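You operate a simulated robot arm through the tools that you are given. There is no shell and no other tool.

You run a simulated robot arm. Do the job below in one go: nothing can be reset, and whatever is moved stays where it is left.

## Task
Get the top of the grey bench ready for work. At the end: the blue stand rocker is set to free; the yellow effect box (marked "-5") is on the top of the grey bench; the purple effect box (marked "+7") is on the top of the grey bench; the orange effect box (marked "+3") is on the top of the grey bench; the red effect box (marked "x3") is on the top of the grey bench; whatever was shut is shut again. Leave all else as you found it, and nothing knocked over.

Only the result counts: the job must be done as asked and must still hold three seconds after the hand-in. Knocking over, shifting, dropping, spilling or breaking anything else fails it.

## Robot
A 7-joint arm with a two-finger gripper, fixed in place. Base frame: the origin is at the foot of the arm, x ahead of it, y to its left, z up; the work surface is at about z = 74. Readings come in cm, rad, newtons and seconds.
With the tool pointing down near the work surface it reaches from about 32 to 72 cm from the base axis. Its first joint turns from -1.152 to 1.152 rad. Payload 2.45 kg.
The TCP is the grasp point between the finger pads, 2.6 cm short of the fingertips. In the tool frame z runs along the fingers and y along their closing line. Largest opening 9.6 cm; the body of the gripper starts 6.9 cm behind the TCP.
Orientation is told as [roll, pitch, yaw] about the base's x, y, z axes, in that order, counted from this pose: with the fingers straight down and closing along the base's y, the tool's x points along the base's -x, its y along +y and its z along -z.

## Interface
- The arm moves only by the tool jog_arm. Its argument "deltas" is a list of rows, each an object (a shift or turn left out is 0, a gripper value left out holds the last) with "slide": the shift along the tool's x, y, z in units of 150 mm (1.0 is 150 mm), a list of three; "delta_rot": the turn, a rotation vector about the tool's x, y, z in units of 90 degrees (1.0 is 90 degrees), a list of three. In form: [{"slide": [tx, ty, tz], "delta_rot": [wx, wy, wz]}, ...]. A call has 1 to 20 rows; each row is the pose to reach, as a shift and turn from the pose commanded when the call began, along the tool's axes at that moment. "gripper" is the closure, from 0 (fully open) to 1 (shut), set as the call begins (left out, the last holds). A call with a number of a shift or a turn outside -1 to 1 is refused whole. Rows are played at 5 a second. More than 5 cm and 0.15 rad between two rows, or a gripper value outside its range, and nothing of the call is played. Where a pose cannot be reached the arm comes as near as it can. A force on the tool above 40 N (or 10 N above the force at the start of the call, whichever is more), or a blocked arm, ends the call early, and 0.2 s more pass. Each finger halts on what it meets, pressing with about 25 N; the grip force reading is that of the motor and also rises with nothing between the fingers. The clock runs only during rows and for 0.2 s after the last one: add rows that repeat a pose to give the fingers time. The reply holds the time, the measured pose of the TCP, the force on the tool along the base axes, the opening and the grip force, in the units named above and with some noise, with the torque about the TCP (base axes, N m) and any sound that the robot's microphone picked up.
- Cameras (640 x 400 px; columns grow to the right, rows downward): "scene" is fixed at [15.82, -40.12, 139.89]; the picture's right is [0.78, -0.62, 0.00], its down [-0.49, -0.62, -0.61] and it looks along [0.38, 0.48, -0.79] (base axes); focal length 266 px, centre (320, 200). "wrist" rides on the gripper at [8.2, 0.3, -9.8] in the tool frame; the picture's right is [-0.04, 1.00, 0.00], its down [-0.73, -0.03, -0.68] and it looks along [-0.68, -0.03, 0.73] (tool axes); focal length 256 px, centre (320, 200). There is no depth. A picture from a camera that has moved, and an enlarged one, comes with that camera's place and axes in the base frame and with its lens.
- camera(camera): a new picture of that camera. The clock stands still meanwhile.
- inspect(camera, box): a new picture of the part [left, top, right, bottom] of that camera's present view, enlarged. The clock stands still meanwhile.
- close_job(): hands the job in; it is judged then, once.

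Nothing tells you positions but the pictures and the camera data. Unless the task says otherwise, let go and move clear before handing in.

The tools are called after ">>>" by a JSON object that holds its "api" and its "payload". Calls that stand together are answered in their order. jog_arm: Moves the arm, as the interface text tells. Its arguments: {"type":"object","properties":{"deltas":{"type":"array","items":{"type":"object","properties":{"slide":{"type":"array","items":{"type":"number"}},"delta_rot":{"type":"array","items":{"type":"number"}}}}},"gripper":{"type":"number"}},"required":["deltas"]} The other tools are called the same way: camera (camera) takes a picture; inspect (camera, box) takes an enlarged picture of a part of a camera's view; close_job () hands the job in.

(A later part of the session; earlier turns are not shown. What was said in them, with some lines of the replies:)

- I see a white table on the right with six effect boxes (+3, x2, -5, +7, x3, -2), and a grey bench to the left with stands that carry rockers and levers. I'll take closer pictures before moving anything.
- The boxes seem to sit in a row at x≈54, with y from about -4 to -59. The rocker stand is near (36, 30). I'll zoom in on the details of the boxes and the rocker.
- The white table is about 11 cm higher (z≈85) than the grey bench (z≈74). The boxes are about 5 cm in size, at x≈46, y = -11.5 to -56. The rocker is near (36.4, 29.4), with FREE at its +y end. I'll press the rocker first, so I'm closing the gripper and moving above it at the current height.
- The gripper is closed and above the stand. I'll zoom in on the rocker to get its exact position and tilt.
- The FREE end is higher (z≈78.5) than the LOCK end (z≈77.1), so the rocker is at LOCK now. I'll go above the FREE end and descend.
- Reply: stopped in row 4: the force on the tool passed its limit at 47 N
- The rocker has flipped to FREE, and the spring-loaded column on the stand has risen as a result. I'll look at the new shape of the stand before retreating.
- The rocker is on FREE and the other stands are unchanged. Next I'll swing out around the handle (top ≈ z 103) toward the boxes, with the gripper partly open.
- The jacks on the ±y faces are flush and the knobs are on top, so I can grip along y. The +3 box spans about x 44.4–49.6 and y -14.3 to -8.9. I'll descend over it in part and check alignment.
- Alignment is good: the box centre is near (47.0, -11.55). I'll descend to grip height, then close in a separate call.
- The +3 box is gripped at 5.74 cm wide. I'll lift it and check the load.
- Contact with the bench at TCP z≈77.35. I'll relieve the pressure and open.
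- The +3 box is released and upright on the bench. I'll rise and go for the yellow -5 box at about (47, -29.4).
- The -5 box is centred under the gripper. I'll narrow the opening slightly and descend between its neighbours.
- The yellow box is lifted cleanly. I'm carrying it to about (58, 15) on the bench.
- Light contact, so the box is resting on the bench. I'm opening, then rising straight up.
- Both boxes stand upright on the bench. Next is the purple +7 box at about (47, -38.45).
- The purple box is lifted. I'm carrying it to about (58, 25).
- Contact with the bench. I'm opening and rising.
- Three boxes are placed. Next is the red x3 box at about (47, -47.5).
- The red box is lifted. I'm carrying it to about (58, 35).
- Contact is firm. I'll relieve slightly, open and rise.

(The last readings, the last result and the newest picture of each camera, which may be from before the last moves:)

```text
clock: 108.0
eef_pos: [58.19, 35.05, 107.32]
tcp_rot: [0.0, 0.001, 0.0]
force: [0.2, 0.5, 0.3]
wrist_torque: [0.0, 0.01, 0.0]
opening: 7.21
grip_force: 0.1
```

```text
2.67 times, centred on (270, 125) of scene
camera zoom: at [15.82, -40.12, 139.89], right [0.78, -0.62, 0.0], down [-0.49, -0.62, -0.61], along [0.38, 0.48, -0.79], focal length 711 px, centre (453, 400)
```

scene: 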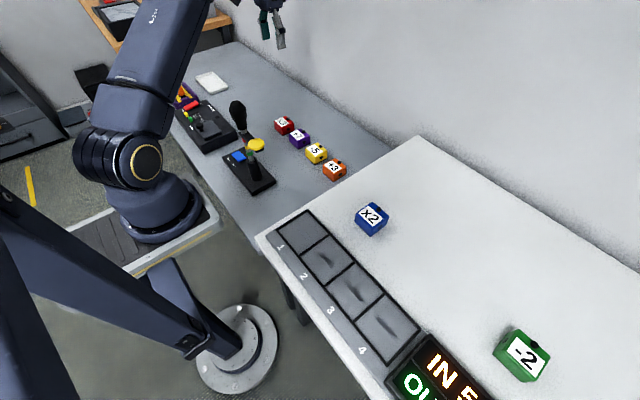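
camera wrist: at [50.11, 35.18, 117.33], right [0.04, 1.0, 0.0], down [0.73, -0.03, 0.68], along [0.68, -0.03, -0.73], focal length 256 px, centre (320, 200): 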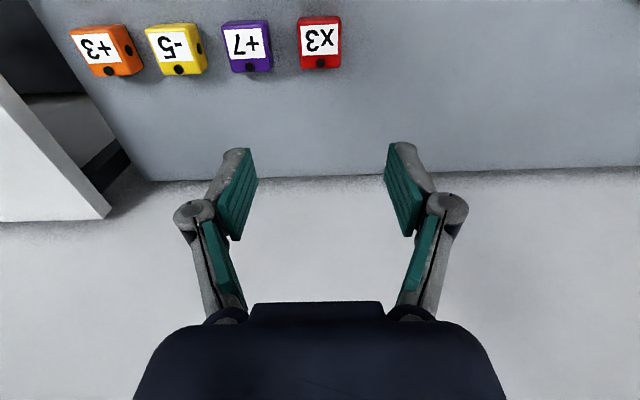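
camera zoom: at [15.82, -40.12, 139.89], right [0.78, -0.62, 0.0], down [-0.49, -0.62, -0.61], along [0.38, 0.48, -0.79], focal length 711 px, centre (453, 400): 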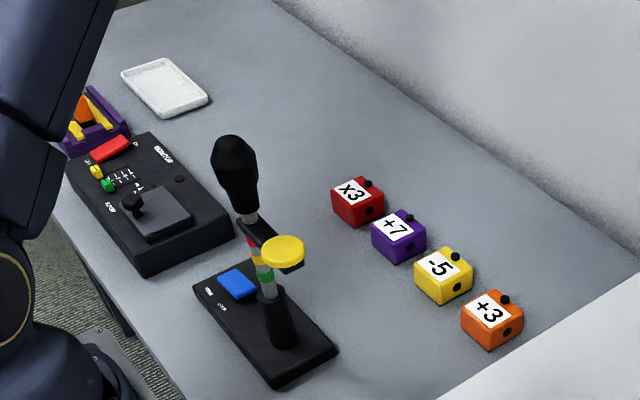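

>>> {"api": "inspect", "payload": {"camera": "scene", "box": [215, 90, 285, 200]}}

>>> {"api": "inspect", "payload": {"camera": "scene", "box": [222, 140, 262, 175]}}

>>> {"api": "inspect", "payload": {"camera": "scene", "box": [260, 100, 360, 190]}}

```text
3.64 times, centred on (250, 145) of scene
camera zoom: at [15.82, -40.12, 139.89], right [0.78, -0.62, 0.0], down [-0.49, -0.62, -0.61], along [0.38, 0.48, -0.79], focal length 969 px, centre (574, 400)
```

zoom: 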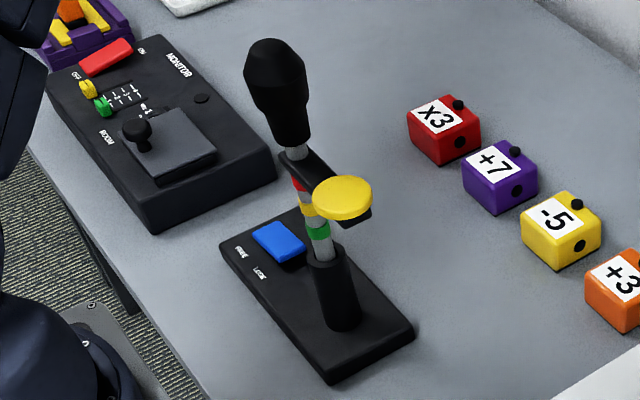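

```text
11.43 times, centred on (242, 158) of scene
camera zoom: at [15.82, -40.12, 139.89], right [0.78, -0.62, 0.0], down [-0.49, -0.62, -0.61], along [0.38, 0.48, -0.79], focal length 3046 px, centre (1211, 686)
```

zoom: 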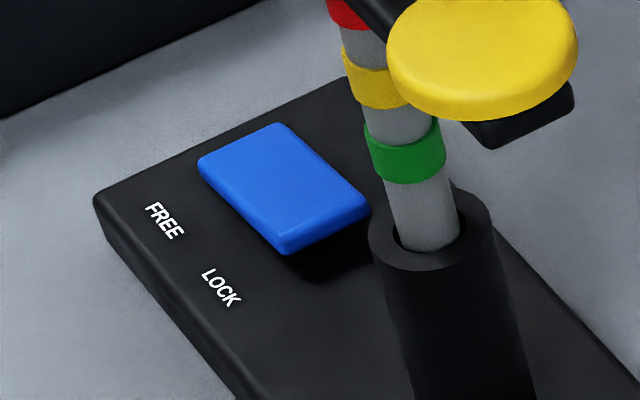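

```text
4.44 times, centred on (310, 145) of scene
camera zoom: at [15.82, -40.12, 139.89], right [0.78, -0.62, 0.0], down [-0.49, -0.62, -0.61], along [0.38, 0.48, -0.79], focal length 1184 px, centre (364, 444)
```

zoom: 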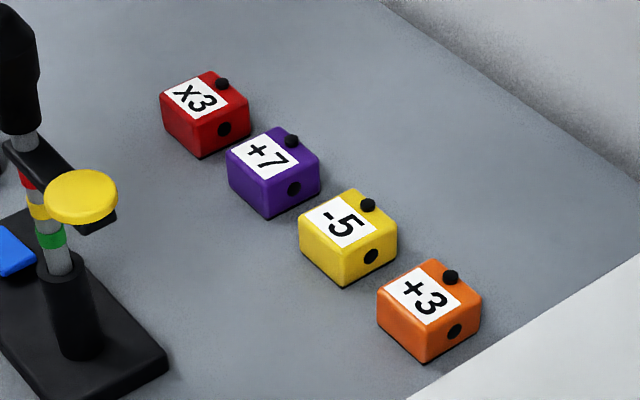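

The rocker is down on the FREE side, and all four boxes stand upright on the grey bench. The x2 and -2 boxes and the other stands are where they were. Nothing was opened, and the gripper is empty and clear, so I'm handing in.

>>> {"api": "close_job", "payload": {}}

```text
The job is handed in.
```

The job is handed in. In the last pictures, the blue stand rocker was on FREE, and the orange +3, yellow -5, purple +7 and red x3 boxes stood upright in a row on the grey bench.

- **Stand column:** when the rocker flipped to FREE, the stand's spring-loaded column rose by about 5 cm. The stand was otherwise not touched.
- **Everything else:** the x2 and -2 boxes and the other stands looked unmoved. Nothing was opened, so there was nothing to shut again. The gripper was empty and raised clear at hand-in.
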